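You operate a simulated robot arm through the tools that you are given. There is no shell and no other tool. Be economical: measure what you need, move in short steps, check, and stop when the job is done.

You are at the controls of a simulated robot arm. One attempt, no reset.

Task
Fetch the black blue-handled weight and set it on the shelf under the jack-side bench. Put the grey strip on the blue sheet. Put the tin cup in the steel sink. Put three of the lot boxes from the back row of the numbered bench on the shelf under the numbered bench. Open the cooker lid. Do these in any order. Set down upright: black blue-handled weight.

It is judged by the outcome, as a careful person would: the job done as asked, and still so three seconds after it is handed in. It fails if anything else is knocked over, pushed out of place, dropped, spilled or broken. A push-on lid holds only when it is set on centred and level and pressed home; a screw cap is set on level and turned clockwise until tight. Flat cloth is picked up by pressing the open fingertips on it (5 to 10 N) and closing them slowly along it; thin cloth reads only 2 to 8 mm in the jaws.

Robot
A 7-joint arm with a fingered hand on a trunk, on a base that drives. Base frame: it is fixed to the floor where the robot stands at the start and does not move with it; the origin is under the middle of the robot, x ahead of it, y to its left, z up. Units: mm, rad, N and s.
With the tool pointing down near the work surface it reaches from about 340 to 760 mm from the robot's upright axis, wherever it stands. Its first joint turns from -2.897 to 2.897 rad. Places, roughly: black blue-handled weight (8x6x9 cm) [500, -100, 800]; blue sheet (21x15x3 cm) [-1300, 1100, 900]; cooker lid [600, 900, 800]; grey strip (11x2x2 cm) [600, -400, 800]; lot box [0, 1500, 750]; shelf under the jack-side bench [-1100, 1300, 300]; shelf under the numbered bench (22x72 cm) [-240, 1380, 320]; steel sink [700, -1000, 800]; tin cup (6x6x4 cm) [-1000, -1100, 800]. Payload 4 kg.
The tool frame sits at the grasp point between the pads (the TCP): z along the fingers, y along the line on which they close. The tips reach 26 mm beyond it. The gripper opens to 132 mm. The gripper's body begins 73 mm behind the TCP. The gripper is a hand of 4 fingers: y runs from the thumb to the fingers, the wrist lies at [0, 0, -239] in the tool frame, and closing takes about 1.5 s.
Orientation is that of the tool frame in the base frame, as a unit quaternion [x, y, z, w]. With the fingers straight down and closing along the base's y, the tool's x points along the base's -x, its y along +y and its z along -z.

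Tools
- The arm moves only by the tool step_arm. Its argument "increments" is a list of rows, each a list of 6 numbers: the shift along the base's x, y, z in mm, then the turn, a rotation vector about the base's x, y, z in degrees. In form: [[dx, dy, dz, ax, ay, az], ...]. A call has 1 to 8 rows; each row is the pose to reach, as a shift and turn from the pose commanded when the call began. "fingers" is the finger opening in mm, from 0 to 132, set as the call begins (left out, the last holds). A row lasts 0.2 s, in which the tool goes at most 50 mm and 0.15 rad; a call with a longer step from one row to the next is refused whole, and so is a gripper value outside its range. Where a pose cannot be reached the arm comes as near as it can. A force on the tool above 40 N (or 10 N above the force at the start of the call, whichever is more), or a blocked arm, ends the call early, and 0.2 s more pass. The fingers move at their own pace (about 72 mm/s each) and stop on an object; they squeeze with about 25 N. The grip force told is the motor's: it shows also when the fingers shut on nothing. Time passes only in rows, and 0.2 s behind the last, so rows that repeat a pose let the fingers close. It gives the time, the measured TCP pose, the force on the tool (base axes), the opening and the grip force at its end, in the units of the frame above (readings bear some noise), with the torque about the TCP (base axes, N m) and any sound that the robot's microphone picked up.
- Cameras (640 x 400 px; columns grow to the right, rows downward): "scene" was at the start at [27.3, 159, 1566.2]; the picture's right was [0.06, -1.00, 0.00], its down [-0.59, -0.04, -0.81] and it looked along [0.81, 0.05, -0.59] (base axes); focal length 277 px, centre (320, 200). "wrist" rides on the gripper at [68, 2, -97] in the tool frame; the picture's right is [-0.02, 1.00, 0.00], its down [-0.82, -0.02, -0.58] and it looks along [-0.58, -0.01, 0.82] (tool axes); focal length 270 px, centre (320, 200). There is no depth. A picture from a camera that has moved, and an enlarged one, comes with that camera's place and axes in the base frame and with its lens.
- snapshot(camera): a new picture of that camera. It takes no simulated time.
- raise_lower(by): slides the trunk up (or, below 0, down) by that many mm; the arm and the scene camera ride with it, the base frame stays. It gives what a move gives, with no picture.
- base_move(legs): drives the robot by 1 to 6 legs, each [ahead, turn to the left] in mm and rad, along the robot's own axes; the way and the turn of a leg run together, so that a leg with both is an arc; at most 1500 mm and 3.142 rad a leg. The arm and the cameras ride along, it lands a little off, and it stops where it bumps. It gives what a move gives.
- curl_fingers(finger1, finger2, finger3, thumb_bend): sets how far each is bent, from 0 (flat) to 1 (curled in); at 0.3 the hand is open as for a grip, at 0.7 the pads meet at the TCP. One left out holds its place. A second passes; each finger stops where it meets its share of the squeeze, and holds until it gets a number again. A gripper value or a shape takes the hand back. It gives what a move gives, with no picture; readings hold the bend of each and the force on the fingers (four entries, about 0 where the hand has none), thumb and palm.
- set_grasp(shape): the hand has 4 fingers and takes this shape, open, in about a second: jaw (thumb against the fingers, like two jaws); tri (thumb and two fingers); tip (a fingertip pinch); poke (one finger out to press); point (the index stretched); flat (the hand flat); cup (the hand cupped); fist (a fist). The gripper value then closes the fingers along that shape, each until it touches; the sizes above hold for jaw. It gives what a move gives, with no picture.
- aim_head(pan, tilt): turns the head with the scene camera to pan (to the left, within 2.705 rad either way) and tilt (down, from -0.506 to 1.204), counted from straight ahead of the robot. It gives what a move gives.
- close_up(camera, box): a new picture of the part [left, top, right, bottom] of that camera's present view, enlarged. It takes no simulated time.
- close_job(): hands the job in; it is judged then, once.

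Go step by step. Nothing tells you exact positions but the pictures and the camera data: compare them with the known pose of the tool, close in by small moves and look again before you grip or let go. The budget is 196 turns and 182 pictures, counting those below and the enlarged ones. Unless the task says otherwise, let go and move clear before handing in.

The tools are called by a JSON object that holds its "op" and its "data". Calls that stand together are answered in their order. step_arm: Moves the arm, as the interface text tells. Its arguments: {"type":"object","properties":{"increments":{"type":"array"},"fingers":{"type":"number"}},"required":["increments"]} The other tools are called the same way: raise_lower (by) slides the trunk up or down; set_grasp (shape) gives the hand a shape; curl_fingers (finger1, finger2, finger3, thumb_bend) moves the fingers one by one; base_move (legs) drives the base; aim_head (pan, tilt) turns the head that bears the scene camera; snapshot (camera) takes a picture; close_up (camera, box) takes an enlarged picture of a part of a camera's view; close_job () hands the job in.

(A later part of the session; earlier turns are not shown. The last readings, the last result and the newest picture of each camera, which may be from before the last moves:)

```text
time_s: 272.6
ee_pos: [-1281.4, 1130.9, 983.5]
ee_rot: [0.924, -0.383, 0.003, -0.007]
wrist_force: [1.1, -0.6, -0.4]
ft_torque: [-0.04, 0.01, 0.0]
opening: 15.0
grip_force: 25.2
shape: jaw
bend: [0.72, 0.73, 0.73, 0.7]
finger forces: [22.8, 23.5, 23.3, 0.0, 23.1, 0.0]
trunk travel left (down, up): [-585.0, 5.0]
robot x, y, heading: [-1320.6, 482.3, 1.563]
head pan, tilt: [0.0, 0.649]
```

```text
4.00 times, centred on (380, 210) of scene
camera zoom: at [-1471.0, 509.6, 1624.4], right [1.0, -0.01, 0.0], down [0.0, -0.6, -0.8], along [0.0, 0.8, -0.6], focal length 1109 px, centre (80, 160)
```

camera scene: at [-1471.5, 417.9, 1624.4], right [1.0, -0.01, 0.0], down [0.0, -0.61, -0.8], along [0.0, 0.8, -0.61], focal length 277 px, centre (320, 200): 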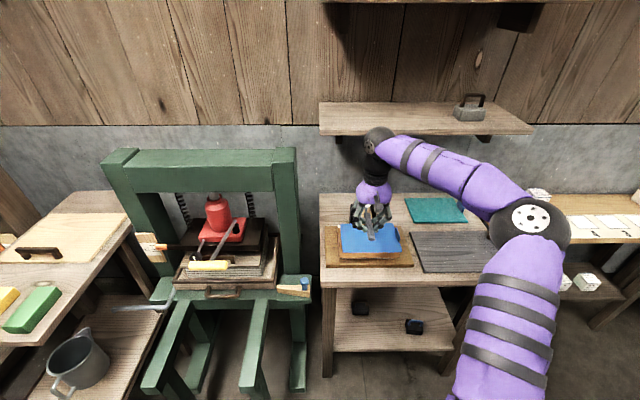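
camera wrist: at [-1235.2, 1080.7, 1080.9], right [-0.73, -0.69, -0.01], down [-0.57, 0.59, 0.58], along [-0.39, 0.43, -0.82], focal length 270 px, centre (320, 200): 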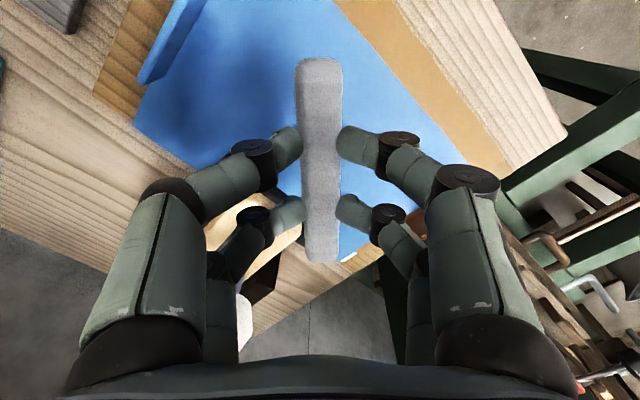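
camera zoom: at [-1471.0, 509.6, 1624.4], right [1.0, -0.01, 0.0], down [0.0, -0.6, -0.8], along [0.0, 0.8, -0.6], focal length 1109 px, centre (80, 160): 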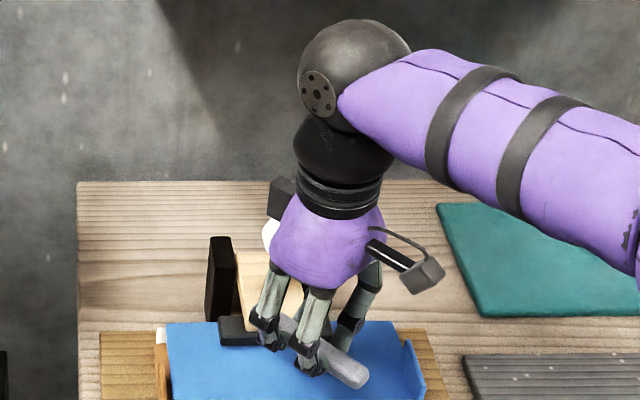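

Now the strip is diagonal and clear of the stand. Shift slightly and lower.

{"op": "step_arm", "data": {"increments": [[6, -1, -15, 0, 0, 0], [12, -2, -30, 0, 0, 0], [12, -2, -45, 0, 0, 0], [12, -2, -56, 0, 0, 0], [12, -2, -56, 0, 0, 0]]}}

{"op": "step_arm", "data": {"increments": [[0, 0, -3, 0, 0, 0], [0, 0, -6, 0, 0, 0], [0, 0, -9, 0, 0, 0]]}}

{"op": "snapshot", "data": {"camera": "wrist"}}

{"op": "close_up", "data": {"camera": "scene", "box": [300, 180, 460, 280]}}

```text
time_s: 273.8
ee_pos: [-1267.5, 1130.7, 928.6]
ee_rot: [0.924, -0.383, 0.003, -0.007]
wrist_force: [0.4, -0.1, -0.2]
ft_torque: [0.0, -0.02, 0.03]
opening: 15.1
grip_force: 25.2
shape: jaw
bend: [0.72, 0.73, 0.73, 0.7]
finger forces: [22.9, 23.5, 23.3, 0.0, 23.1, 0.0]
trunk travel left (down, up): [-585.0, 5.0]
robot x, y, heading: [-1317.7, 481.7, 1.566]
head pan, tilt: [0.0, 0.649]
```

```text
time_s: 274.6
ee_pos: [-1268.9, 1129.4, 924.2]
ee_rot: [0.923, -0.383, 0.001, -0.01]
wrist_force: [2.2, 1.8, 27.9]
ft_torque: [-0.17, -0.27, 0.01]
opening: 15.5
grip_force: 24.9
shape: jaw
bend: [0.73, 0.73, 0.73, 0.71]
finger forces: [28.2, 24.1, 24.4, 0.1, 30.0, 0.0]
trunk travel left (down, up): [-585.0, 5.0]
robot x, y, heading: [-1321.4, 478.4, 1.568]
head pan, tilt: [0.0, 0.649]
```

```text
70 pictures are left
camera wrist: at [-1223.4, 1078.8, 1020.1], right [-0.73, -0.69, -0.02], down [-0.57, 0.58, 0.58], along [-0.39, 0.43, -0.81], focal length 270 px, centre (320, 200)
```

wrist: 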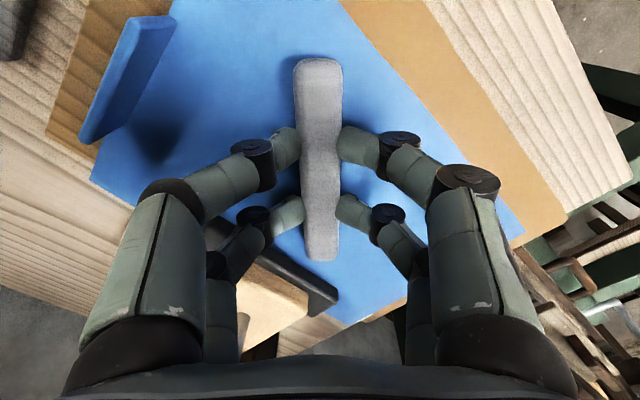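

```text
4.00 times, centred on (380, 230) of scene
camera zoom: at [-1471.0, 507.0, 1625.0], right [1.0, -0.01, 0.0], down [0.0, -0.6, -0.8], along [0.0, 0.8, -0.6], focal length 1109 px, centre (80, 80)
```

zoom: 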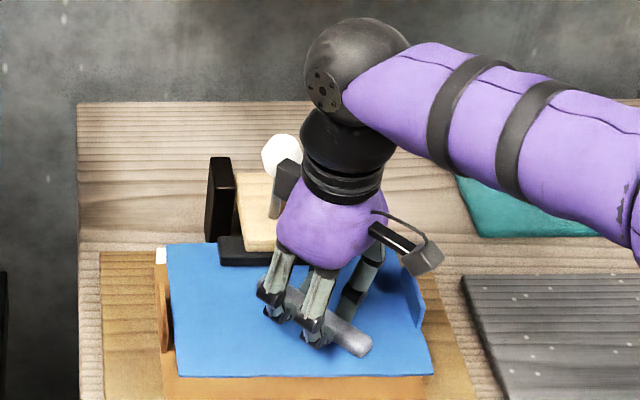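

The strip rests on the blue sheet. Ease up 3 mm, open a little, and lift away.

{"op": "step_arm", "data": {"increments": [[0, 0, 3, 0, 0, 0], [0, 0, 3, 0, 0, 0]]}}

{"op": "step_arm", "data": {"increments": [[0, 0, 0, 0, 0, 0], [0, 0, 0, 0, 0, 0], [0, 0, 0, 0, 0, 0], [0, 0, 0, 0, 0, 0]], "fingers": 38}}

{"op": "step_arm", "data": {"increments": [[0, 0, 20, 0, 0, 0], [0, 0, 50, 0, 0, 0], [0, 0, 90, 0, 0, 0], [0, -20, 130, 0, 0, 0], [0, -50, 160, 0, 0, 0], [0, -90, 180, 0, 0, 0]]}}

{"op": "base_move", "data": {"legs": [[-150, 0]]}}

{"op": "close_up", "data": {"camera": "scene", "box": [290, 150, 490, 275]}}

```text
time_s: 275.2
ee_pos: [-1269.0, 1129.3, 922.9]
ee_rot: [0.923, -0.384, 0.003, -0.008]
wrist_force: [1.2, 6.2, 22.9]
ft_torque: [-0.04, -0.27, 0.05]
opening: 15.7
grip_force: 24.6
shape: jaw
bend: [0.73, 0.73, 0.73, 0.71]
finger forces: [26.7, 23.5, 25.5, 0.0, 30.1, 0.0]
trunk travel left (down, up): [-585.0, 5.0]
robot x, y, heading: [-1319.3, 477.7, 1.569]
head pan, tilt: [0.0, 0.649]
```

```text
time_s: 276.2
ee_pos: [-1268.9, 1129.5, 922.2]
ee_rot: [0.924, -0.383, 0.002, -0.007]
wrist_force: [0.3, -0.5, 8.9]
ft_torque: [-0.07, 0.02, 0.07]
opening: 36.9
grip_force: 0.1
shape: jaw
bend: [0.75, 0.75, 0.74, 0.7]
finger forces: [2.9, 2.9, 1.9, 0.0, 1.1, 0.0]
trunk travel left (down, up): [-585.0, 5.0]
robot x, y, heading: [-1314.7, 483.5, 1.564]
head pan, tilt: [0.0, 0.649]
```

```text
time_s: 277.6
ee_pos: [-1268.9, 1041.6, 1102.0]
ee_rot: [0.924, -0.383, 0.003, -0.008]
wrist_force: [-0.8, 0.9, -0.6]
ft_torque: [0.04, -0.01, 0.0]
opening: 37.9
grip_force: 0.0
shape: jaw
bend: [0.74, 0.74, 0.74, 0.7]
finger forces: [0.0, 0.1, 0.1, 0.1, 0.0, 0.1]
trunk travel left (down, up): [-585.0, 5.0]
robot x, y, heading: [-1319.4, 480.5, 1.567]
head pan, tilt: [0.0, 0.649]
```

```text
time_s: 278.9
ee_pos: [-1269.7, 892.6, 1101.9]
ee_rot: [0.924, -0.383, 0.003, -0.007]
wrist_force: [-0.6, -0.4, 0.2]
ft_torque: [0.01, 0.04, 0.01]
opening: 37.7
grip_force: 0.0
shape: jaw
bend: [0.74, 0.74, 0.74, 0.7]
finger forces: [0.1, 0.0, 0.1, 0.1, 0.0, 0.0]
trunk travel left (down, up): [-585.0, 5.0]
robot x, y, heading: [-1320.4, 325.5, 1.564]
head pan, tilt: [0.0, 0.649]
```

```text
3.20 times, centred on (390, 212) of scene
camera zoom: at [-1471.9, 358.8, 1624.5], right [1.0, -0.01, 0.0], down [0.0, -0.6, -0.8], along [0.0, 0.8, -0.6], focal length 887 px, centre (96, 160)
```

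zoom: 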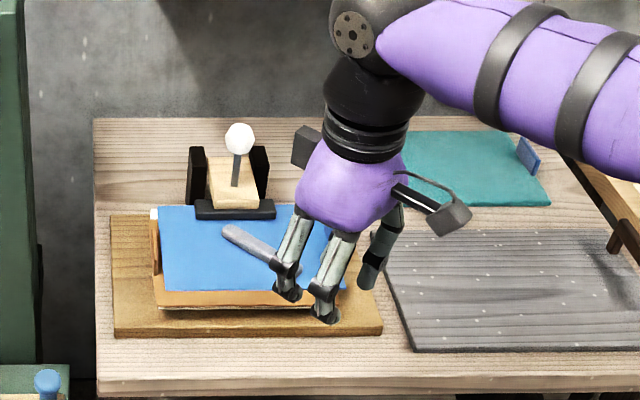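

The strip lies on the blue sheet. Last item is the tin cup at about (-996, -1134) on the big table; I'll drive around to its east end.

{"op": "base_move", "data": {"legs": [[0, -1.97], [1077, 0], [0, -1.165], [1000, 0]]}}

{"op": "aim_head", "data": {"pan": -1.2, "tilt": 0.65}}

{"op": "snapshot", "data": {"camera": "scene"}}

{"op": "aim_head", "data": {"pan": 1.2, "tilt": 0.65}}

{"op": "snapshot", "data": {"camera": "scene"}}

```text
time_s: 297.5
ee_pos: [-333.2, -1617.5, 1101.6]
ee_rot: [0.358, 0.934, -0.007, -0.003]
wrist_force: [0.4, -0.1, 0.1]
ft_torque: [0.03, 0.04, -0.03]
opening: 38.0
grip_force: 0.0
shape: jaw
bend: [0.74, 0.74, 0.74, 0.7]
finger forces: [0.0, 0.0, 0.0, 0.0, 0.1, 0.0]
trunk travel left (down, up): [-585.0, 5.0]
robot x, y, heading: [-316.7, -1052.1, -1.521]
head pan, tilt: [0.0, 0.649]
```

```text
time_s: 298.9
ee_pos: [-332.3, -1618.4, 1100.8]
ee_rot: [0.359, 0.933, -0.007, -0.002]
wrist_force: [-0.6, -0.5, 0.4]
ft_torque: [0.02, -0.03, -0.03]
opening: 38.0
grip_force: 0.0
shape: jaw
bend: [0.74, 0.74, 0.74, 0.7]
finger forces: [0.1, 0.1, 0.0, 0.1, 0.1, 0.0]
trunk travel left (down, up): [-585.0, 5.0]
robot x, y, heading: [-315.1, -1053.4, -1.523]
head pan, tilt: [-1.201, 0.649]
```

```text
67 pictures are left
camera scene: at [-244.0, -1020.7, 1624.5], right [-0.41, 0.91, 0.0], down [0.55, 0.25, -0.8], along [-0.73, -0.32, -0.6], focal length 277 px, centre (320, 200)
```

scene: 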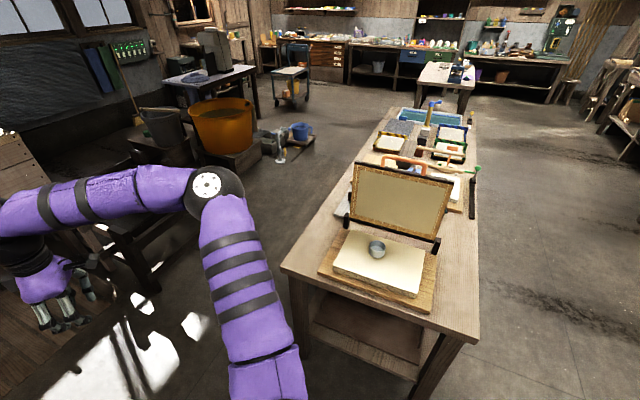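

```text
time_s: 301.1
ee_pos: [-333.3, -1617.6, 1101.0]
ee_rot: [0.358, 0.934, -0.008, -0.002]
wrist_force: [-0.9, -1.0, -0.9]
ft_torque: [0.02, 0.01, 0.0]
opening: 37.9
grip_force: 0.0
shape: jaw
bend: [0.74, 0.74, 0.74, 0.7]
finger forces: [0.0, 0.0, 0.0, 0.1, 0.0, 0.0]
trunk travel left (down, up): [-585.0, 5.0]
robot x, y, heading: [-314.9, -1052.0, -1.523]
head pan, tilt: [1.201, 0.649]
```

```text
66 pictures are left
camera scene: at [-82.3, -1012.7, 1624.5], right [-0.32, -0.95, 0.0], down [-0.57, 0.19, -0.8], along [0.76, -0.25, -0.6], focal length 277 px, centre (320, 200)
```

scene: 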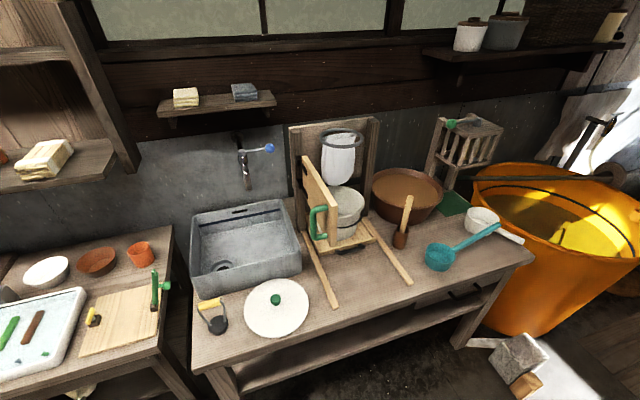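

Cup is at about (-981, -1110). The sink is the grey basin around (700, -960). I'll turn to face the cup.

{"op": "base_move", "data": {"legs": [[58, 0], [0, -1.62]]}}

{"op": "step_arm", "data": {"increments": [[0, 0, 0, 0, 0, -8], [0, 0, 0, 0, 0, -16], [0, 0, 0, 0, 0, -24], [0, 0, 0, 0, 0, -32], [0, 0, 0, 0, 0, -40], [0, 0, 0, 0, 0, -45], [0, 0, 0, 0, 0, -45]], "fingers": 132}}

{"op": "aim_head", "data": {"pan": 0.0, "tilt": 0.7}}

{"op": "snapshot", "data": {"camera": "scene"}}

{"op": "snapshot", "data": {"camera": "wrist"}}

```text
time_s: 306.5
ee_pos: [-872.2, -1048.3, 1100.2]
ee_rot: [0.929, 0.369, -0.004, -0.007]
wrist_force: [0.9, -0.4, -0.2]
ft_torque: [0.02, 0.02, 0.02]
opening: 37.6
grip_force: 0.1
shape: jaw
bend: [0.74, 0.74, 0.74, 0.7]
finger forces: [0.0, 0.1, 0.0, 0.1, 0.1, 0.1]
trunk travel left (down, up): [-585.0, 5.0]
robot x, y, heading: [-309.2, -1113.4, 3.109]
head pan, tilt: [1.201, 0.649]
```

```text
time_s: 308.1
ee_pos: [-871.9, -1047.3, 1100.8]
ee_rot: [1.0, -0.015, 0.001, -0.007]
wrist_force: [-0.3, 0.2, 0.2]
ft_torque: [0.01, -0.01, -0.01]
opening: 131.7
grip_force: 0.1
shape: jaw
bend: [0.3, 0.3, 0.3, 0.3]
finger forces: [0.0, 0.0, 0.0, 0.0, 0.0, 0.1]
trunk travel left (down, up): [-585.0, 5.0]
robot x, y, heading: [-308.9, -1113.1, 3.106]
head pan, tilt: [1.201, 0.649]
```

```text
time_s: 309.5
ee_pos: [-872.0, -1047.5, 1101.7]
ee_rot: [1.0, -0.015, 0.001, -0.008]
wrist_force: [-0.6, 0.4, 0.9]
ft_torque: [0.0, 0.0, -0.03]
opening: 132.0
grip_force: 0.0
shape: jaw
bend: [0.3, 0.3, 0.3, 0.3]
finger forces: [0.0, 0.0, 0.0, 0.0, 0.0, 0.1]
trunk travel left (down, up): [-585.0, 5.0]
robot x, y, heading: [-311.2, -1113.0, 3.11]
head pan, tilt: [0.0, 0.7]
```

```text
65 pictures are left
camera scene: at [-342.0, -1263.7, 1620.1], right [0.03, 1.0, 0.0], down [0.64, -0.02, -0.76], along [-0.76, 0.03, -0.64], focal length 277 px, centre (320, 200)
```

scene: 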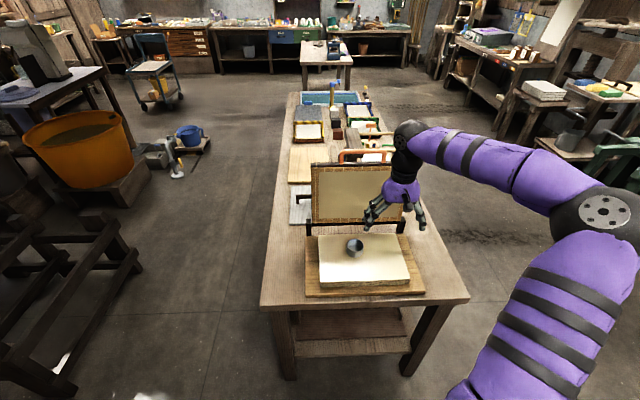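

```text
64 pictures are left
camera wrist: at [-804.6, -1053.2, 1198.4], right [-0.05, -1.0, -0.02], down [-0.82, 0.04, 0.58], along [-0.58, 0.04, -0.82], focal length 270 px, centre (320, 200)
```

wrist: 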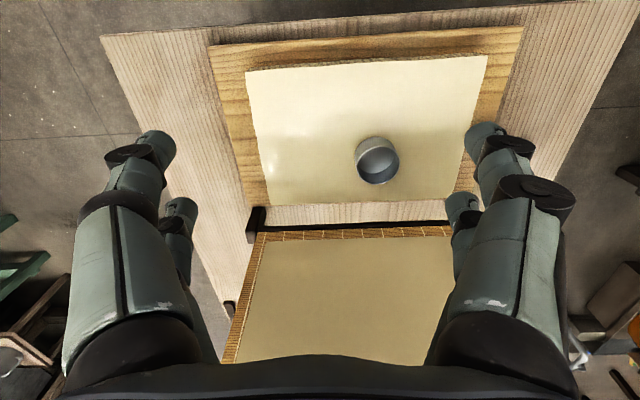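

Cup centre triangulates to (-968, -1116), rim z≈886, base ≈846. I'll tilt the hand 30° and come to a pre-grasp pose.

{"op": "step_arm", "data": {"increments": [[-5, -12, -20, 0, 5, 0], [-10, -24, -40, 0, 10, 0], [-16, -36, -60, 0, 15, 0], [-22, -48, -80, 0, 20, 0], [-29, -60, -103, 0, 25, 0], [-36, -69, -126, 0, 30, 0], [-36, -69, -126, 0, 30, 0]]}}

{"op": "snapshot", "data": {"camera": "wrist"}}

{"op": "close_up", "data": {"camera": "scene", "box": [270, 180, 430, 280]}}

```text
time_s: 311.1
ee_pos: [-907.8, -1116.3, 974.8]
ee_rot: [0.966, -0.016, -0.259, -0.004]
wrist_force: [-0.3, -0.4, -0.5]
ft_torque: [0.0, -0.03, -0.01]
opening: 132.0
grip_force: 0.0
shape: jaw
bend: [0.3, 0.3, 0.3, 0.3]
finger forces: [0.1, 0.0, 0.1, 0.0, 0.1, 0.0]
trunk travel left (down, up): [-585.0, 5.0]
robot x, y, heading: [-318.2, -1113.2, 3.109]
head pan, tilt: [0.0, 0.7]
```

```text
63 pictures are left
camera wrist: at [-800.6, -1121.4, 1024.1], right [-0.05, -1.0, 0.01], down [-0.42, 0.04, 0.91], along [-0.91, 0.04, -0.42], focal length 270 px, centre (320, 200)
```

wrist: 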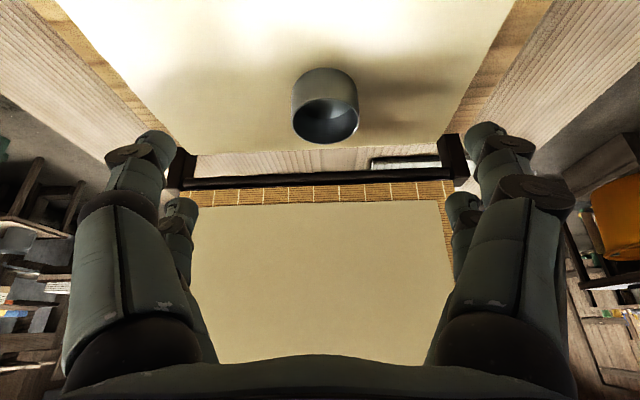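

```text
4.00 times, centred on (350, 230) of scene
camera zoom: at [-342.1, -1263.7, 1620.1], right [0.03, 1.0, 0.0], down [0.64, -0.02, -0.76], along [-0.76, 0.03, -0.64], focal length 1109 px, centre (200, 80)
```

zoom: 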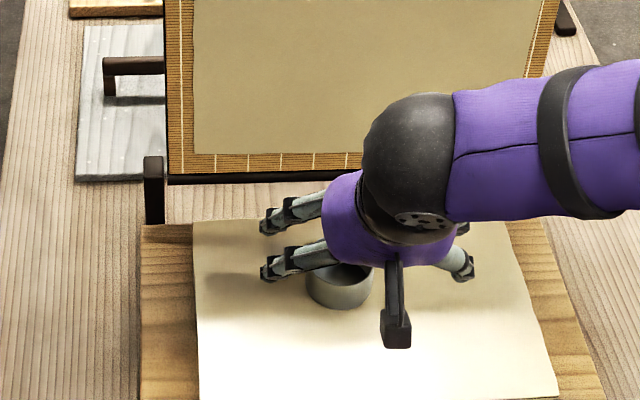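

Aligned. Move down along the tool axis and close on the cup.

{"op": "step_arm", "data": {"increments": [[-15, -1, -26, 0, 0, 0], [-30, -2, -52, 0, 0, 0], [-43, -2, -74, 0, 0, 0], [-50, -2, -84, 0, 0, 0], [-50, -2, -84, 0, 0, 0]]}}

{"op": "snapshot", "data": {"camera": "wrist"}}

{"op": "step_arm", "data": {"increments": [[0, 0, 0, 0, 0, 0], [0, 0, 0, 0, 0, 0], [0, 0, 0, 0, 0, 0], [0, 0, 0, 0, 0, 0], [0, 0, 0, 0, 0, 0], [0, 0, 0, 0, 0, 0]], "fingers": 44}}

{"op": "snapshot", "data": {"camera": "wrist"}}

```text
time_s: 312.3
ee_pos: [-958.8, -1117.0, 888.7]
ee_rot: [0.966, -0.016, -0.259, -0.003]
wrist_force: [0.2, -0.4, 0.2]
ft_torque: [-0.02, -0.02, -0.06]
opening: 131.8
grip_force: 0.0
shape: jaw
bend: [0.3, 0.3, 0.3, 0.3]
finger forces: [0.0, 0.1, 0.1, 0.0, 0.1, 0.0]
trunk travel left (down, up): [-585.0, 5.0]
robot x, y, heading: [-314.0, -1111.5, 3.108]
head pan, tilt: [0.0, 0.7]
```

```text
61 pictures are left
camera wrist: at [-851.7, -1121.5, 939.0], right [-0.05, -1.0, 0.01], down [-0.42, 0.04, 0.91], along [-0.91, 0.04, -0.42], focal length 270 px, centre (320, 200)
```

wrist: 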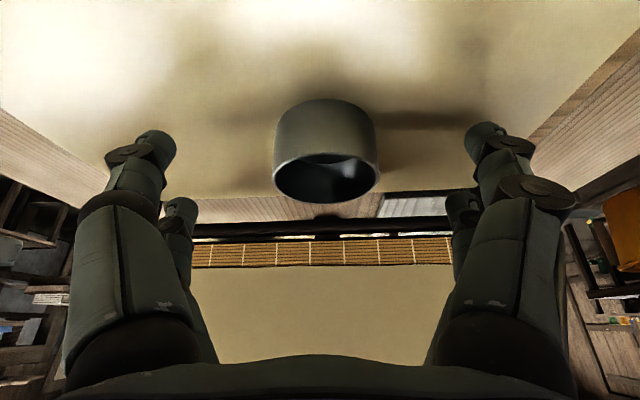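

```text
time_s: 313.7
ee_pos: [-957.8, -1116.3, 888.2]
ee_rot: [0.966, -0.016, -0.259, -0.003]
wrist_force: [0.3, 0.2, 0.5]
ft_torque: [0.01, -0.01, 0.01]
opening: 44.3
grip_force: 0.1
shape: jaw
bend: [0.73, 0.73, 0.73, 0.7]
finger forces: [0.0, 0.1, 0.1, 0.0, 0.0, 0.1]
trunk travel left (down, up): [-585.0, 5.0]
robot x, y, heading: [-311.3, -1112.5, 3.114]
head pan, tilt: [0.0, 0.7]
```

```text
60 pictures are left
camera wrist: at [-851.6, -1121.4, 939.2], right [-0.06, -1.0, 0.01], down [-0.42, 0.04, 0.91], along [-0.91, 0.04, -0.42], focal length 270 px, centre (320, 200)
```

wrist: 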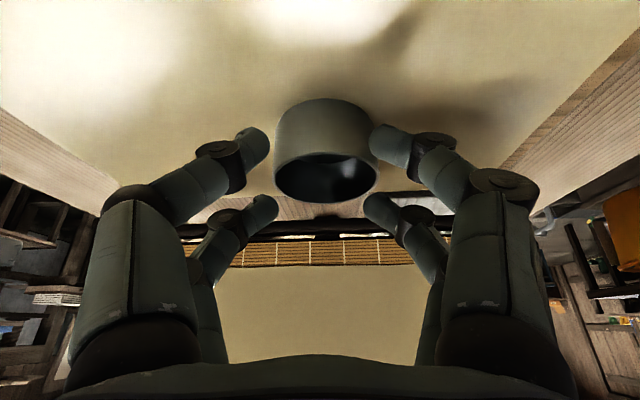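

No contact yet at 44 mm; close further.

{"op": "step_arm", "data": {"increments": [[0, 0, 0, 0, 0, 0], [0, 0, 0, 0, 0, 0], [0, 0, 0, 0, 0, 0], [0, 0, 0, 0, 0, 0]], "fingers": 30}}

{"op": "snapshot", "data": {"camera": "wrist"}}

```text
time_s: 314.7
ee_pos: [-958.4, -1116.7, 887.9]
ee_rot: [0.966, -0.016, -0.259, -0.004]
wrist_force: [1.0, -0.7, -0.6]
ft_torque: [0.02, -0.01, 0.01]
opening: 30.2
grip_force: 0.0
shape: jaw
bend: [0.73, 0.73, 0.73, 0.7]
finger forces: [0.0, 0.0, 0.0, 0.0, 0.0, 0.0]
trunk travel left (down, up): [-585.0, 5.0]
robot x, y, heading: [-308.6, -1114.2, 3.112]
head pan, tilt: [0.0, 0.7]
```

```text
59 pictures are left
camera wrist: at [-851.6, -1121.5, 939.2], right [-0.05, -1.0, 0.01], down [-0.42, 0.04, 0.91], along [-0.91, 0.04, -0.42], focal length 270 px, centre (320, 200)
```

wrist: 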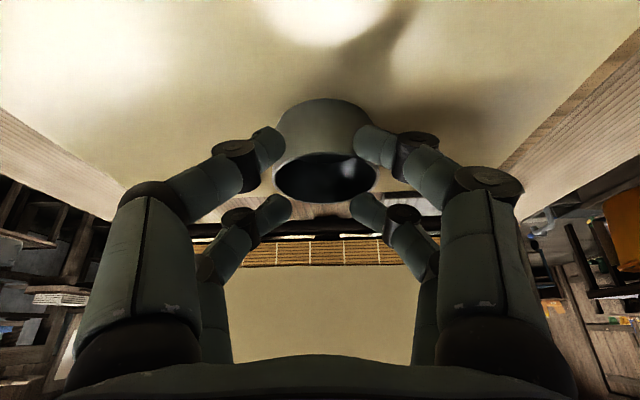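

The cup is actually lower and farther: wrist-view triangulation puts its rim at (-987, -1119, 863). Reopen, shift and close again.

{"op": "step_arm", "data": {"increments": [[0, 0, 0, 0, 0, 0], [0, 0, 0, 0, 0, 0], [0, 0, 0, 0, 0, 0], [0, 0, 0, 0, 0, 0], [0, 0, 0, 0, 0, 0], [-10, -2, -12, 0, 0, 0], [-20, -2, -23, 0, 0, 0], [-20, -2, -23, 0, 0, 0]], "fingers": 120}}

{"op": "snapshot", "data": {"camera": "wrist"}}

```text
time_s: 316.5
ee_pos: [-978.5, -1118.9, 867.7]
ee_rot: [0.966, -0.017, -0.259, -0.003]
wrist_force: [-0.6, -0.1, -0.4]
ft_torque: [0.01, -0.04, 0.0]
opening: 119.9
grip_force: 0.0
shape: jaw
bend: [0.47, 0.47, 0.47, 0.32]
finger forces: [0.0, 0.1, 0.2, 0.0, 0.1, 0.1]
trunk travel left (down, up): [-585.0, 5.0]
robot x, y, heading: [-311.9, -1109.5, 3.115]
head pan, tilt: [0.0, 0.7]
```

```text
58 pictures are left
camera wrist: at [-871.5, -1124.4, 917.0], right [-0.05, -1.0, 0.01], down [-0.42, 0.04, 0.91], along [-0.91, 0.04, -0.42], focal length 270 px, centre (320, 200)
```

wrist: 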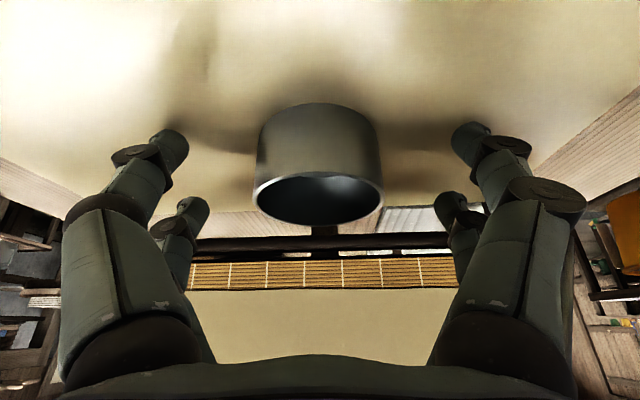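

Now the cup sits between the fingers. Close.

{"op": "step_arm", "data": {"increments": [[0, 0, 0, 0, 0, 0], [0, 0, 0, 0, 0, 0], [0, 0, 0, 0, 0, 0], [0, 0, 0, 0, 0, 0], [0, 0, 0, 0, 0, 0], [0, 0, 0, 0, 0, 0]], "fingers": 36}}

{"op": "snapshot", "data": {"camera": "wrist"}}

```text
time_s: 317.9
ee_pos: [-978.6, -1118.5, 866.8]
ee_rot: [0.966, -0.016, -0.259, -0.003]
wrist_force: [0.3, 0.6, 2.0]
ft_torque: [0.01, -0.03, 0.04]
opening: 42.7
grip_force: 25.4
shape: jaw
bend: [0.74, 0.74, 0.74, 0.7]
finger forces: [20.8, 23.3, 20.8, 0.0, 23.7, 0.0]
trunk travel left (down, up): [-585.0, 5.0]
robot x, y, heading: [-311.4, -1113.6, 3.108]
head pan, tilt: [0.0, 0.7]
```

```text
57 pictures are left
camera wrist: at [-871.4, -1124.2, 917.3], right [-0.06, -1.0, 0.01], down [-0.42, 0.04, 0.91], along [-0.91, 0.04, -0.42], focal length 270 px, centre (320, 200)
```

wrist: 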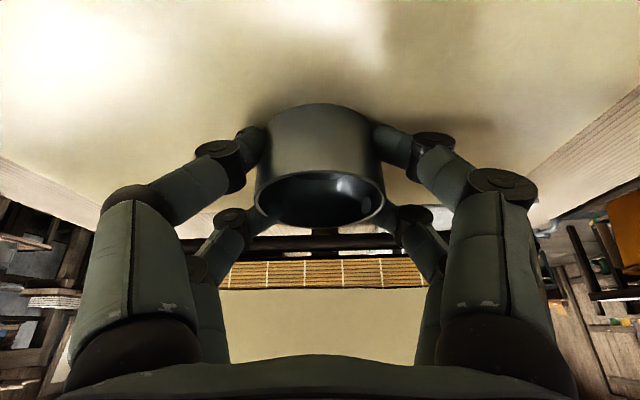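

The cup is gripped. Lift it, then turn toward the sink table.

{"op": "step_arm", "data": {"increments": [[0, 0, 15, 0, 0, 0], [0, 0, 45, 0, 0, 0], [0, 0, 90, 0, 0, 0], [20, 0, 130, 0, 0, 0], [40, 0, 165, 0, 0, 0], [60, 0, 190, 0, 0, 0]]}}

{"op": "base_move", "data": {"legs": [[0, -1.54], [150, 0], [0, -1.57]]}}

{"op": "aim_head", "data": {"pan": -0.1, "tilt": 0.7}}

{"op": "snapshot", "data": {"camera": "scene"}}

{"op": "snapshot", "data": {"camera": "wrist"}}

```text
time_s: 319.3
ee_pos: [-919.6, -1122.1, 1056.3]
ee_rot: [0.966, -0.016, -0.259, -0.003]
wrist_force: [0.5, 0.3, 0.0]
ft_torque: [-0.01, -0.03, 0.04]
opening: 42.6
grip_force: 25.4
shape: jaw
bend: [0.74, 0.74, 0.74, 0.7]
finger forces: [20.7, 23.4, 20.9, 0.1, 23.1, 0.0]
trunk travel left (down, up): [-585.0, 5.0]
robot x, y, heading: [-310.1, -1112.6, 3.106]
head pan, tilt: [0.0, 0.7]
```

```text
time_s: 329.1
ee_pos: [298.1, -927.0, 1057.6]
ee_rot: [-0.004, 0.966, 0.001, 0.259]
wrist_force: [-0.4, -0.1, -0.4]
ft_torque: [-0.01, 0.03, 0.02]
opening: 42.1
grip_force: 25.3
shape: jaw
bend: [0.74, 0.74, 0.74, 0.7]
finger forces: [20.4, 23.3, 20.9, 0.1, 22.9, 0.1]
trunk travel left (down, up): [-585.0, 5.0]
robot x, y, heading: [-309.7, -957.1, 0.005]
head pan, tilt: [0.0, 0.7]
```

```text
time_s: 329.8
ee_pos: [298.6, -926.8, 1057.4]
ee_rot: [-0.003, 0.966, 0.001, 0.259]
wrist_force: [-1.1, 0.0, -0.1]
ft_torque: [0.01, 0.0, 0.01]
opening: 41.8
grip_force: 24.7
shape: jaw
bend: [0.74, 0.74, 0.74, 0.7]
finger forces: [20.5, 23.3, 20.9, 0.0, 22.8, 0.0]
trunk travel left (down, up): [-585.0, 5.0]
robot x, y, heading: [-313.5, -958.7, 0.004]
head pan, tilt: [-0.099, 0.7]
```

```text
56 pictures are left
camera scene: at [-285.4, -815.1, 1620.1], right [-0.09, -1.0, 0.0], down [-0.64, 0.06, -0.76], along [0.76, -0.07, -0.64], focal length 277 px, centre (320, 200)
```

scene: 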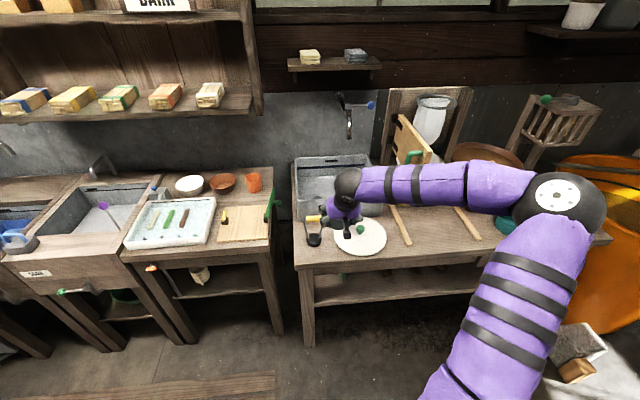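

```text
55 pictures are left
camera wrist: at [190.3, -926.1, 1106.9], right [0.01, 1.0, 0.01], down [0.42, -0.02, 0.91], along [0.91, -0.01, -0.42], focal length 270 px, centre (320, 200)
```

wrist: 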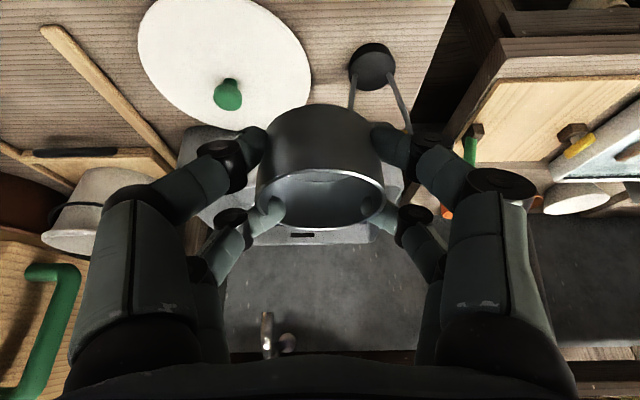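

The sink is partly hidden by the hand. Zoom to measure its rim.

{"op": "close_up", "data": {"camera": "scene", "box": [260, 130, 440, 242]}}

```text
3.56 times, centred on (350, 186) of scene
camera zoom: at [-285.4, -815.1, 1620.1], right [-0.09, -1.0, 0.0], down [-0.64, 0.06, -0.76], along [0.76, -0.07, -0.64], focal length 986 px, centre (213, 250)
```

zoom: 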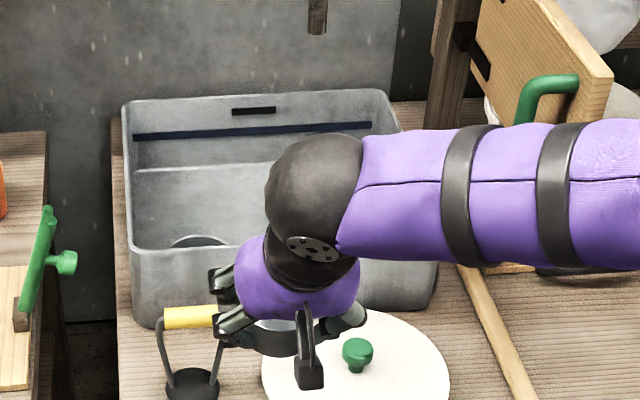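

Sink spans about x 564–879, y -1141…-802, rim z≈914. I'll drive 215 mm closer and extend over it at height.

{"op": "base_move", "data": {"legs": [[215, 0]]}}

{"op": "step_arm", "data": {"increments": [[30, -9, 0, 0, 0, 0], [65, -18, 0, 0, 0, 0], [100, -27, 0, 0, 0, 0], [135, -36, 0, 0, 0, 0], [170, -45, 0, 0, 0, 0], [200, -54, 0, 0, 0, 0], [225, -60, 0, 0, 0, 0], [225, -60, 0, 0, 0, 0]]}}

{"op": "snapshot", "data": {"camera": "scene"}}

{"op": "snapshot", "data": {"camera": "wrist"}}

```text
time_s: 331.4
ee_pos: [512.5, -927.1, 1056.6]
ee_rot: [-0.002, 0.966, 0.002, 0.259]
wrist_force: [0.1, -0.2, -0.8]
ft_torque: [-0.03, 0.02, 0.01]
opening: 41.8
grip_force: 24.6
shape: jaw
bend: [0.74, 0.74, 0.74, 0.7]
finger forces: [20.4, 23.3, 20.9, 0.0, 22.8, 0.0]
trunk travel left (down, up): [-585.0, 5.0]
robot x, y, heading: [-97.0, -957.5, 0.002]
head pan, tilt: [-0.099, 0.7]
```

```text
time_s: 332.8
ee_pos: [703.6, -971.4, 1047.9]
ee_rot: [-0.001, 0.969, 0.006, 0.247]
wrist_force: [-9.2, 5.3, -3.3]
ft_torque: [0.01, -0.3, -0.44]
opening: 41.7
grip_force: 24.9
shape: jaw
bend: [0.74, 0.74, 0.74, 0.7]
finger forces: [21.6, 24.0, 34.3, 0.0, 22.8, 0.0]
trunk travel left (down, up): [-585.0, 5.0]
robot x, y, heading: [-94.9, -959.6, 0.0]
head pan, tilt: [-0.099, 0.7]
stopped in row 7: the force on the tool passed its limit at 62 N (the readings are from after the stop); the commanded pose is now the measured one
```

```text
53 pictures are left
camera scene: at [-70.6, -814.0, 1620.0], right [-0.1, -1.0, 0.0], down [-0.64, 0.06, -0.76], along [0.76, -0.07, -0.64], focal length 277 px, centre (320, 200)
```

scene: 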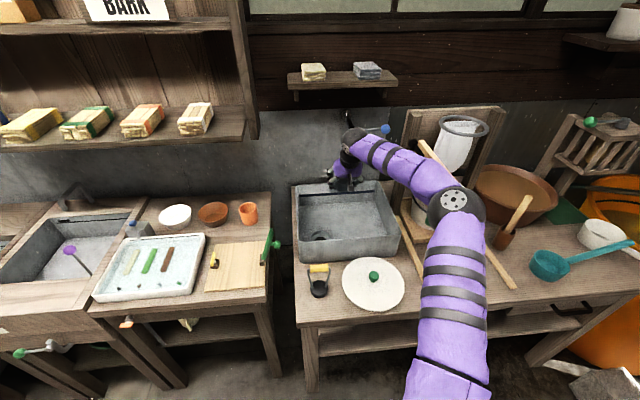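

```text
52 pictures are left
camera wrist: at [597.1, -971.2, 1101.0], right [0.02, 1.0, 0.02], down [0.44, -0.03, 0.9], along [0.9, -0.01, -0.44], focal length 270 px, centre (320, 200)
```

wrist: 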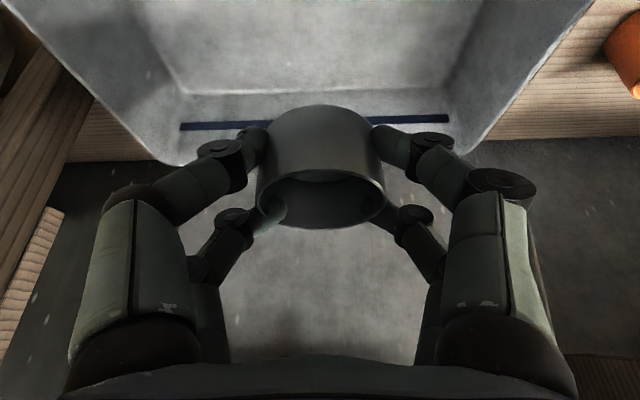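

The hand touched the wall tap above the sink. Back off 40 mm first and look at the sink closely.

{"op": "step_arm", "data": {"increments": [[-20, 10, 0, 0, 0, 0], [-45, 20, 0, 0, 0, 0], [-45, 20, 0, 0, 0, 0]]}}

{"op": "close_up", "data": {"camera": "scene", "box": [270, 90, 430, 270]}}

{"op": "snapshot", "data": {"camera": "wrist"}}

```text
time_s: 333.6
ee_pos: [660.7, -952.2, 1050.1]
ee_rot: [0.001, 0.968, 0.003, 0.249]
wrist_force: [-0.6, -0.3, -0.2]
ft_torque: [0.01, 0.01, -0.03]
opening: 41.8
grip_force: 25.1
shape: jaw
bend: [0.74, 0.74, 0.74, 0.7]
finger forces: [21.2, 23.9, 22.1, 0.0, 22.9, 0.0]
trunk travel left (down, up): [-585.0, 5.0]
robot x, y, heading: [-96.7, -960.4, 0.002]
head pan, tilt: [-0.099, 0.7]
```

```text
2.22 times, centred on (350, 180) of scene
camera zoom: at [-70.4, -814.1, 1620.1], right [-0.1, -1.0, 0.0], down [-0.64, 0.06, -0.76], along [0.76, -0.07, -0.64], focal length 616 px, centre (253, 244)
```

zoom: 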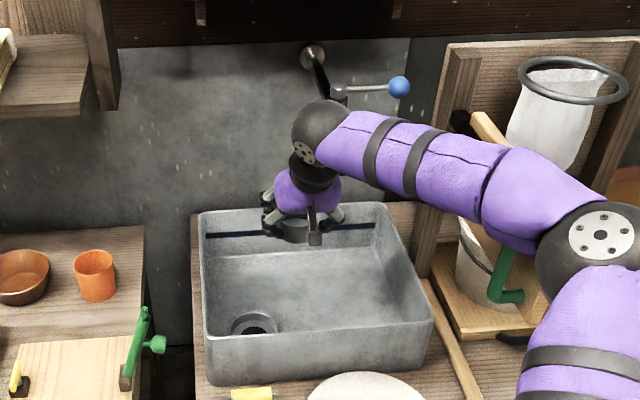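

```text
50 pictures are left
camera wrist: at [552.9, -953.0, 1103.3], right [0.02, 1.0, 0.02], down [0.44, -0.03, 0.9], along [0.9, -0.01, -0.44], focal length 270 px, centre (320, 200)
```

wrist: 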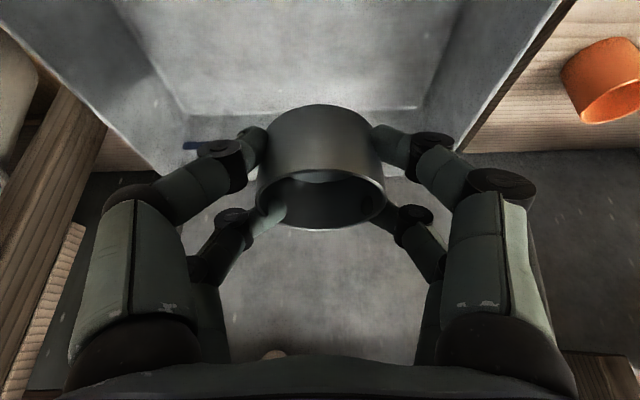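

The tap spout hangs near (745, -1000) above z≈1030. I'll lower first at the present x, then slide forward beneath it and down into the sink.

{"op": "step_arm", "data": {"increments": [[0, 4, -25, 0, 0, 0], [0, 8, -50, 0, 0, 0], [10, 8, -75, 0, 0, 0], [25, 8, -100, 0, 0, 0], [40, 8, -125, 0, 0, 0], [55, 8, -145, 0, 0, 0], [55, 8, -145, 0, 0, 0]]}}

{"op": "close_up", "data": {"camera": "scene", "box": [270, 150, 430, 270]}}

{"op": "snapshot", "data": {"camera": "wrist"}}

```text
time_s: 335.2
ee_pos: [716.2, -948.4, 903.0]
ee_rot: [-0.002, 0.969, 0.004, 0.248]
wrist_force: [0.3, 0.8, -0.2]
ft_torque: [0.02, -0.01, 0.0]
opening: 41.8
grip_force: 24.6
shape: jaw
bend: [0.74, 0.74, 0.74, 0.7]
finger forces: [21.1, 23.7, 22.0, 0.1, 22.7, 0.0]
trunk travel left (down, up): [-585.0, 5.0]
robot x, y, heading: [-94.4, -959.6, 0.008]
head pan, tilt: [-0.099, 0.7]
```

```text
3.33 times, centred on (350, 210) of scene
camera zoom: at [-70.2, -814.1, 1620.1], right [-0.1, -1.0, 0.0], down [-0.64, 0.06, -0.76], along [0.76, -0.07, -0.64], focal length 924 px, centre (220, 167)
```

zoom: 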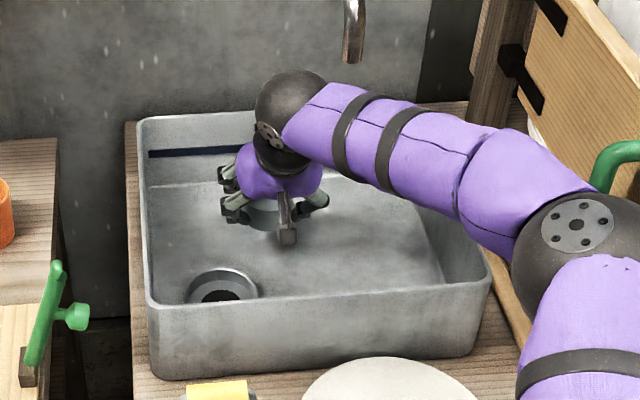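

```text
48 pictures are left
camera wrist: at [609.4, -947.0, 956.4], right [0.02, 1.0, 0.02], down [0.44, -0.03, 0.9], along [0.9, -0.01, -0.44], focal length 270 px, centre (320, 200)
```

wrist: 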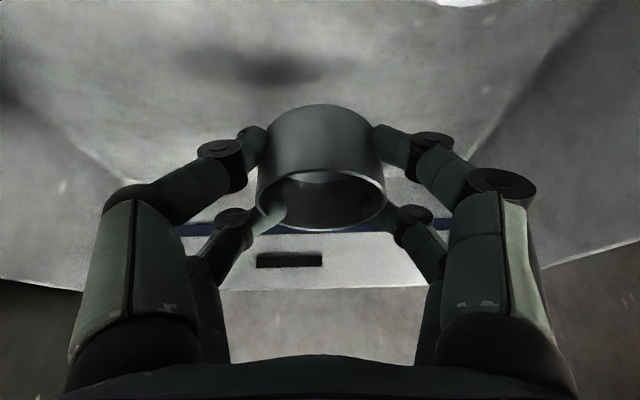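

The cup is inside the sink. Lower until contact.

{"op": "step_arm", "data": {"increments": [[0, 0, -10, 0, 0, 0], [0, 0, -20, 0, 0, 0], [0, 0, -30, 0, 0, 0]]}}

{"op": "step_arm", "data": {"increments": [[0, 0, -3, 0, 0, 0], [0, 0, -6, 0, 0, 0], [0, 0, -9, 0, 0, 0], [0, 0, -12, 0, 0, 0]]}}

{"op": "snapshot", "data": {"camera": "wrist"}}

{"op": "close_up", "data": {"camera": "scene", "box": [270, 150, 430, 270]}}

```text
time_s: 336.0
ee_pos: [717.0, -946.1, 873.0]
ee_rot: [-0.001, 0.969, 0.005, 0.248]
wrist_force: [0.0, -0.1, -0.2]
ft_torque: [-0.01, 0.0, -0.02]
opening: 41.7
grip_force: 24.9
shape: jaw
bend: [0.74, 0.74, 0.74, 0.7]
finger forces: [21.1, 23.5, 22.0, 0.1, 22.7, 0.0]
trunk travel left (down, up): [-585.0, 5.0]
robot x, y, heading: [-96.1, -958.3, 0.003]
head pan, tilt: [-0.099, 0.7]
```

```text
time_s: 337.0
ee_pos: [715.8, -945.7, 861.1]
ee_rot: [-0.002, 0.969, 0.004, 0.248]
wrist_force: [0.7, -0.7, 0.1]
ft_torque: [0.0, 0.03, 0.03]
opening: 42.0
grip_force: 24.9
shape: jaw
bend: [0.74, 0.74, 0.74, 0.7]
finger forces: [21.1, 23.6, 22.0, 0.0, 22.7, 0.0]
trunk travel left (down, up): [-585.0, 5.0]
robot x, y, heading: [-95.4, -960.1, 0.004]
head pan, tilt: [-0.099, 0.7]
```

```text
47 pictures are left
camera wrist: at [608.5, -944.5, 913.8], right [0.02, 1.0, 0.02], down [0.44, -0.03, 0.9], along [0.9, -0.01, -0.44], focal length 270 px, centre (320, 200)
```

wrist: 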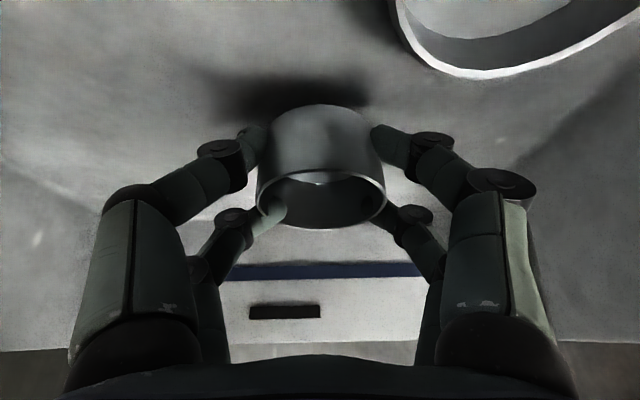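

```text
3.33 times, centred on (350, 210) of scene
camera zoom: at [-70.3, -814.1, 1620.1], right [-0.1, -1.0, 0.0], down [-0.64, 0.06, -0.76], along [0.76, -0.07, -0.64], focal length 924 px, centre (220, 167)
```

zoom: 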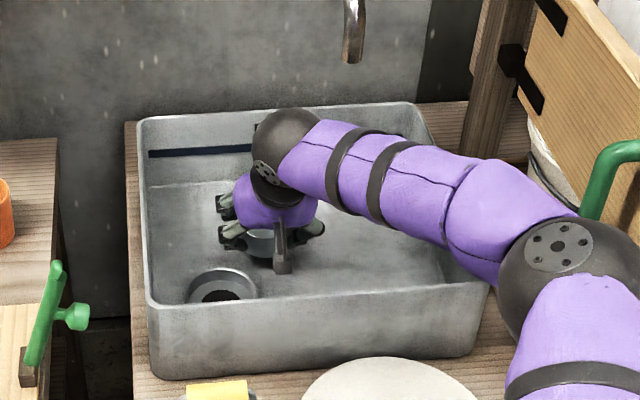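

Still a small gap (shadow). Continue down gently.

{"op": "step_arm", "data": {"increments": [[0, 0, -3, 0, 0, 0], [0, 0, -6, 0, 0, 0], [0, 0, -9, 0, 0, 0]]}}

{"op": "step_arm", "data": {"increments": [[0, 0, -2, 0, 0, 0], [0, 0, -4, 0, 0, 0], [0, 0, -6, 0, 0, 0]]}}

{"op": "snapshot", "data": {"camera": "wrist"}}

```text
time_s: 337.8
ee_pos: [715.7, -945.3, 854.3]
ee_rot: [-0.001, 0.968, 0.004, 0.249]
wrist_force: [0.5, -1.0, 0.3]
ft_torque: [0.02, -0.01, 0.02]
opening: 41.6
grip_force: 25.2
shape: jaw
bend: [0.74, 0.74, 0.74, 0.7]
finger forces: [21.3, 23.5, 21.9, 0.1, 22.7, 0.0]
trunk travel left (down, up): [-585.0, 5.0]
robot x, y, heading: [-96.1, -955.6, 0.001]
head pan, tilt: [-0.099, 0.7]
```

```text
time_s: 338.6
ee_pos: [717.0, -944.2, 846.6]
ee_rot: [-0.001, 0.969, 0.004, 0.247]
wrist_force: [-0.2, 0.7, 0.2]
ft_torque: [0.02, 0.03, -0.01]
opening: 41.7
grip_force: 24.8
shape: jaw
bend: [0.74, 0.74, 0.74, 0.7]
finger forces: [21.3, 23.7, 22.0, 0.0, 22.6, 0.1]
trunk travel left (down, up): [-585.0, 5.0]
robot x, y, heading: [-95.8, -961.6, 0.007]
head pan, tilt: [-0.099, 0.7]
```

```text
45 pictures are left
camera wrist: at [608.7, -943.8, 899.4], right [0.02, 1.0, 0.02], down [0.44, -0.03, 0.9], along [0.9, -0.01, -0.44], focal length 270 px, centre (320, 200)
```

wrist: 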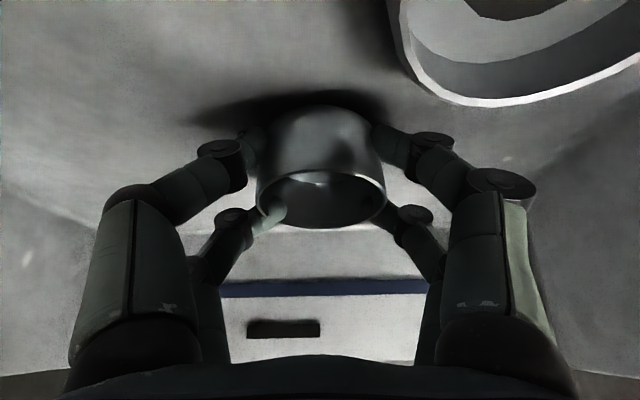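

{"op": "step_arm", "data": {"increments": [[0, 0, -2, 0, 0, 0], [0, 0, -4, 0, 0, 0], [0, 0, -6, 0, 0, 0]]}}

{"op": "step_arm", "data": {"increments": [[0, 0, -2, 0, 0, 0], [0, 0, -4, 0, 0, 0]]}}

{"op": "snapshot", "data": {"camera": "wrist"}}

```text
time_s: 339.4
ee_pos: [714.6, -944.5, 843.9]
ee_rot: [-0.001, 0.969, 0.005, 0.249]
wrist_force: [0.1, 0.5, 3.6]
ft_torque: [-0.02, 0.07, 0.01]
opening: 41.6
grip_force: 24.6
shape: jaw
bend: [0.74, 0.74, 0.74, 0.7]
finger forces: [22.6, 24.3, 22.1, 0.1, 24.5, 0.0]
trunk travel left (down, up): [-585.0, 5.0]
robot x, y, heading: [-92.9, -958.2, 0.003]
head pan, tilt: [-0.099, 0.7]
```

```text
time_s: 340.0
ee_pos: [715.3, -945.5, 841.6]
ee_rot: [-0.001, 0.968, 0.004, 0.252]
wrist_force: [-2.1, 0.8, 22.6]
ft_torque: [-0.28, 0.37, -0.12]
opening: 42.3
grip_force: 25.2
shape: jaw
bend: [0.74, 0.74, 0.74, 0.7]
finger forces: [28.1, 26.3, 21.7, 0.1, 39.6, 0.0]
trunk travel left (down, up): [-585.0, 5.0]
robot x, y, heading: [-91.1, -960.4, 0.002]
head pan, tilt: [-0.099, 0.7]
```

```text
44 pictures are left
camera wrist: at [607.9, -944.4, 893.3], right [0.02, 1.0, 0.02], down [0.43, -0.03, 0.9], along [0.9, -0.01, -0.43], focal length 270 px, centre (320, 200)
```

wrist: 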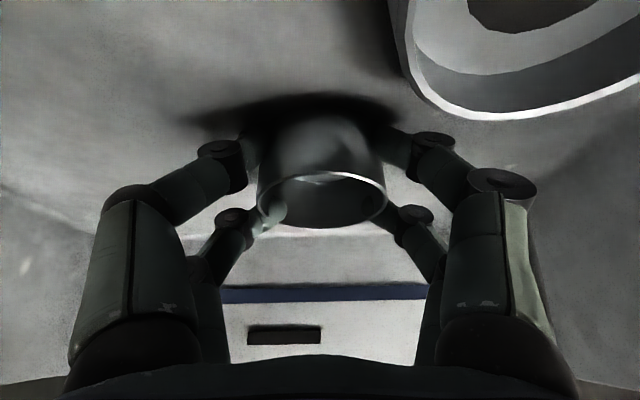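

The cup stands on the sink floor. Ease up, open moderately and withdraw along the tool axis.

{"op": "step_arm", "data": {"increments": [[0, 0, 4, 0, 0, 0], [0, 0, 4, 0, 0, 0]]}}

{"op": "step_arm", "data": {"increments": [[0, 0, 0, 0, 0, 0], [0, 0, 0, 0, 0, 0], [0, 0, 0, 0, 0, 0], [0, 0, 0, 0, 0, 0]], "fingers": 85}}

{"op": "snapshot", "data": {"camera": "wrist"}}

```text
time_s: 340.6
ee_pos: [713.9, -944.9, 841.4]
ee_rot: [-0.002, 0.969, 0.005, 0.248]
wrist_force: [3.3, 2.1, 12.5]
ft_torque: [-0.02, 0.06, -0.03]
opening: 42.6
grip_force: 24.9
shape: jaw
bend: [0.74, 0.74, 0.74, 0.7]
finger forces: [25.9, 26.2, 22.4, 0.1, 31.4, 0.1]
trunk travel left (down, up): [-585.0, 5.0]
robot x, y, heading: [-94.6, -958.1, 0.005]
head pan, tilt: [-0.099, 0.7]
```

```text
time_s: 341.6
ee_pos: [712.9, -945.6, 840.9]
ee_rot: [-0.001, 0.969, 0.004, 0.248]
wrist_force: [-0.9, -2.3, 6.9]
ft_torque: [0.13, 0.09, 0.03]
opening: 83.0
grip_force: 0.0
shape: jaw
bend: [0.72, 0.7, 0.7, 0.65]
finger forces: [5.6, 0.1, 0.1, 0.0, 1.5, 0.0]
trunk travel left (down, up): [-585.0, 5.0]
robot x, y, heading: [-95.7, -957.9, 0.005]
head pan, tilt: [-0.099, 0.7]
```

```text
43 pictures are left
camera wrist: at [606.6, -945.1, 893.5], right [0.02, 1.0, 0.02], down [0.44, -0.03, 0.9], along [0.9, -0.01, -0.44], focal length 270 px, centre (320, 200)
```

wrist: 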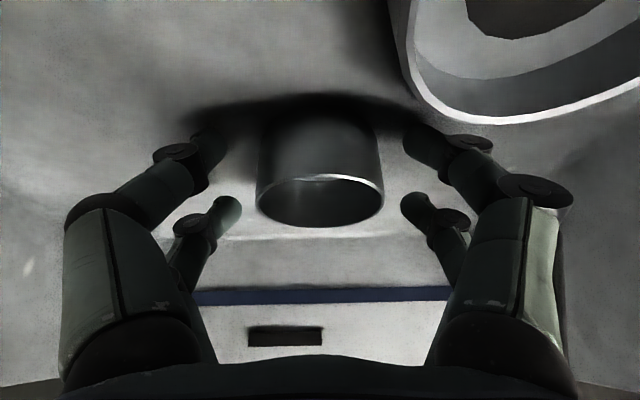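

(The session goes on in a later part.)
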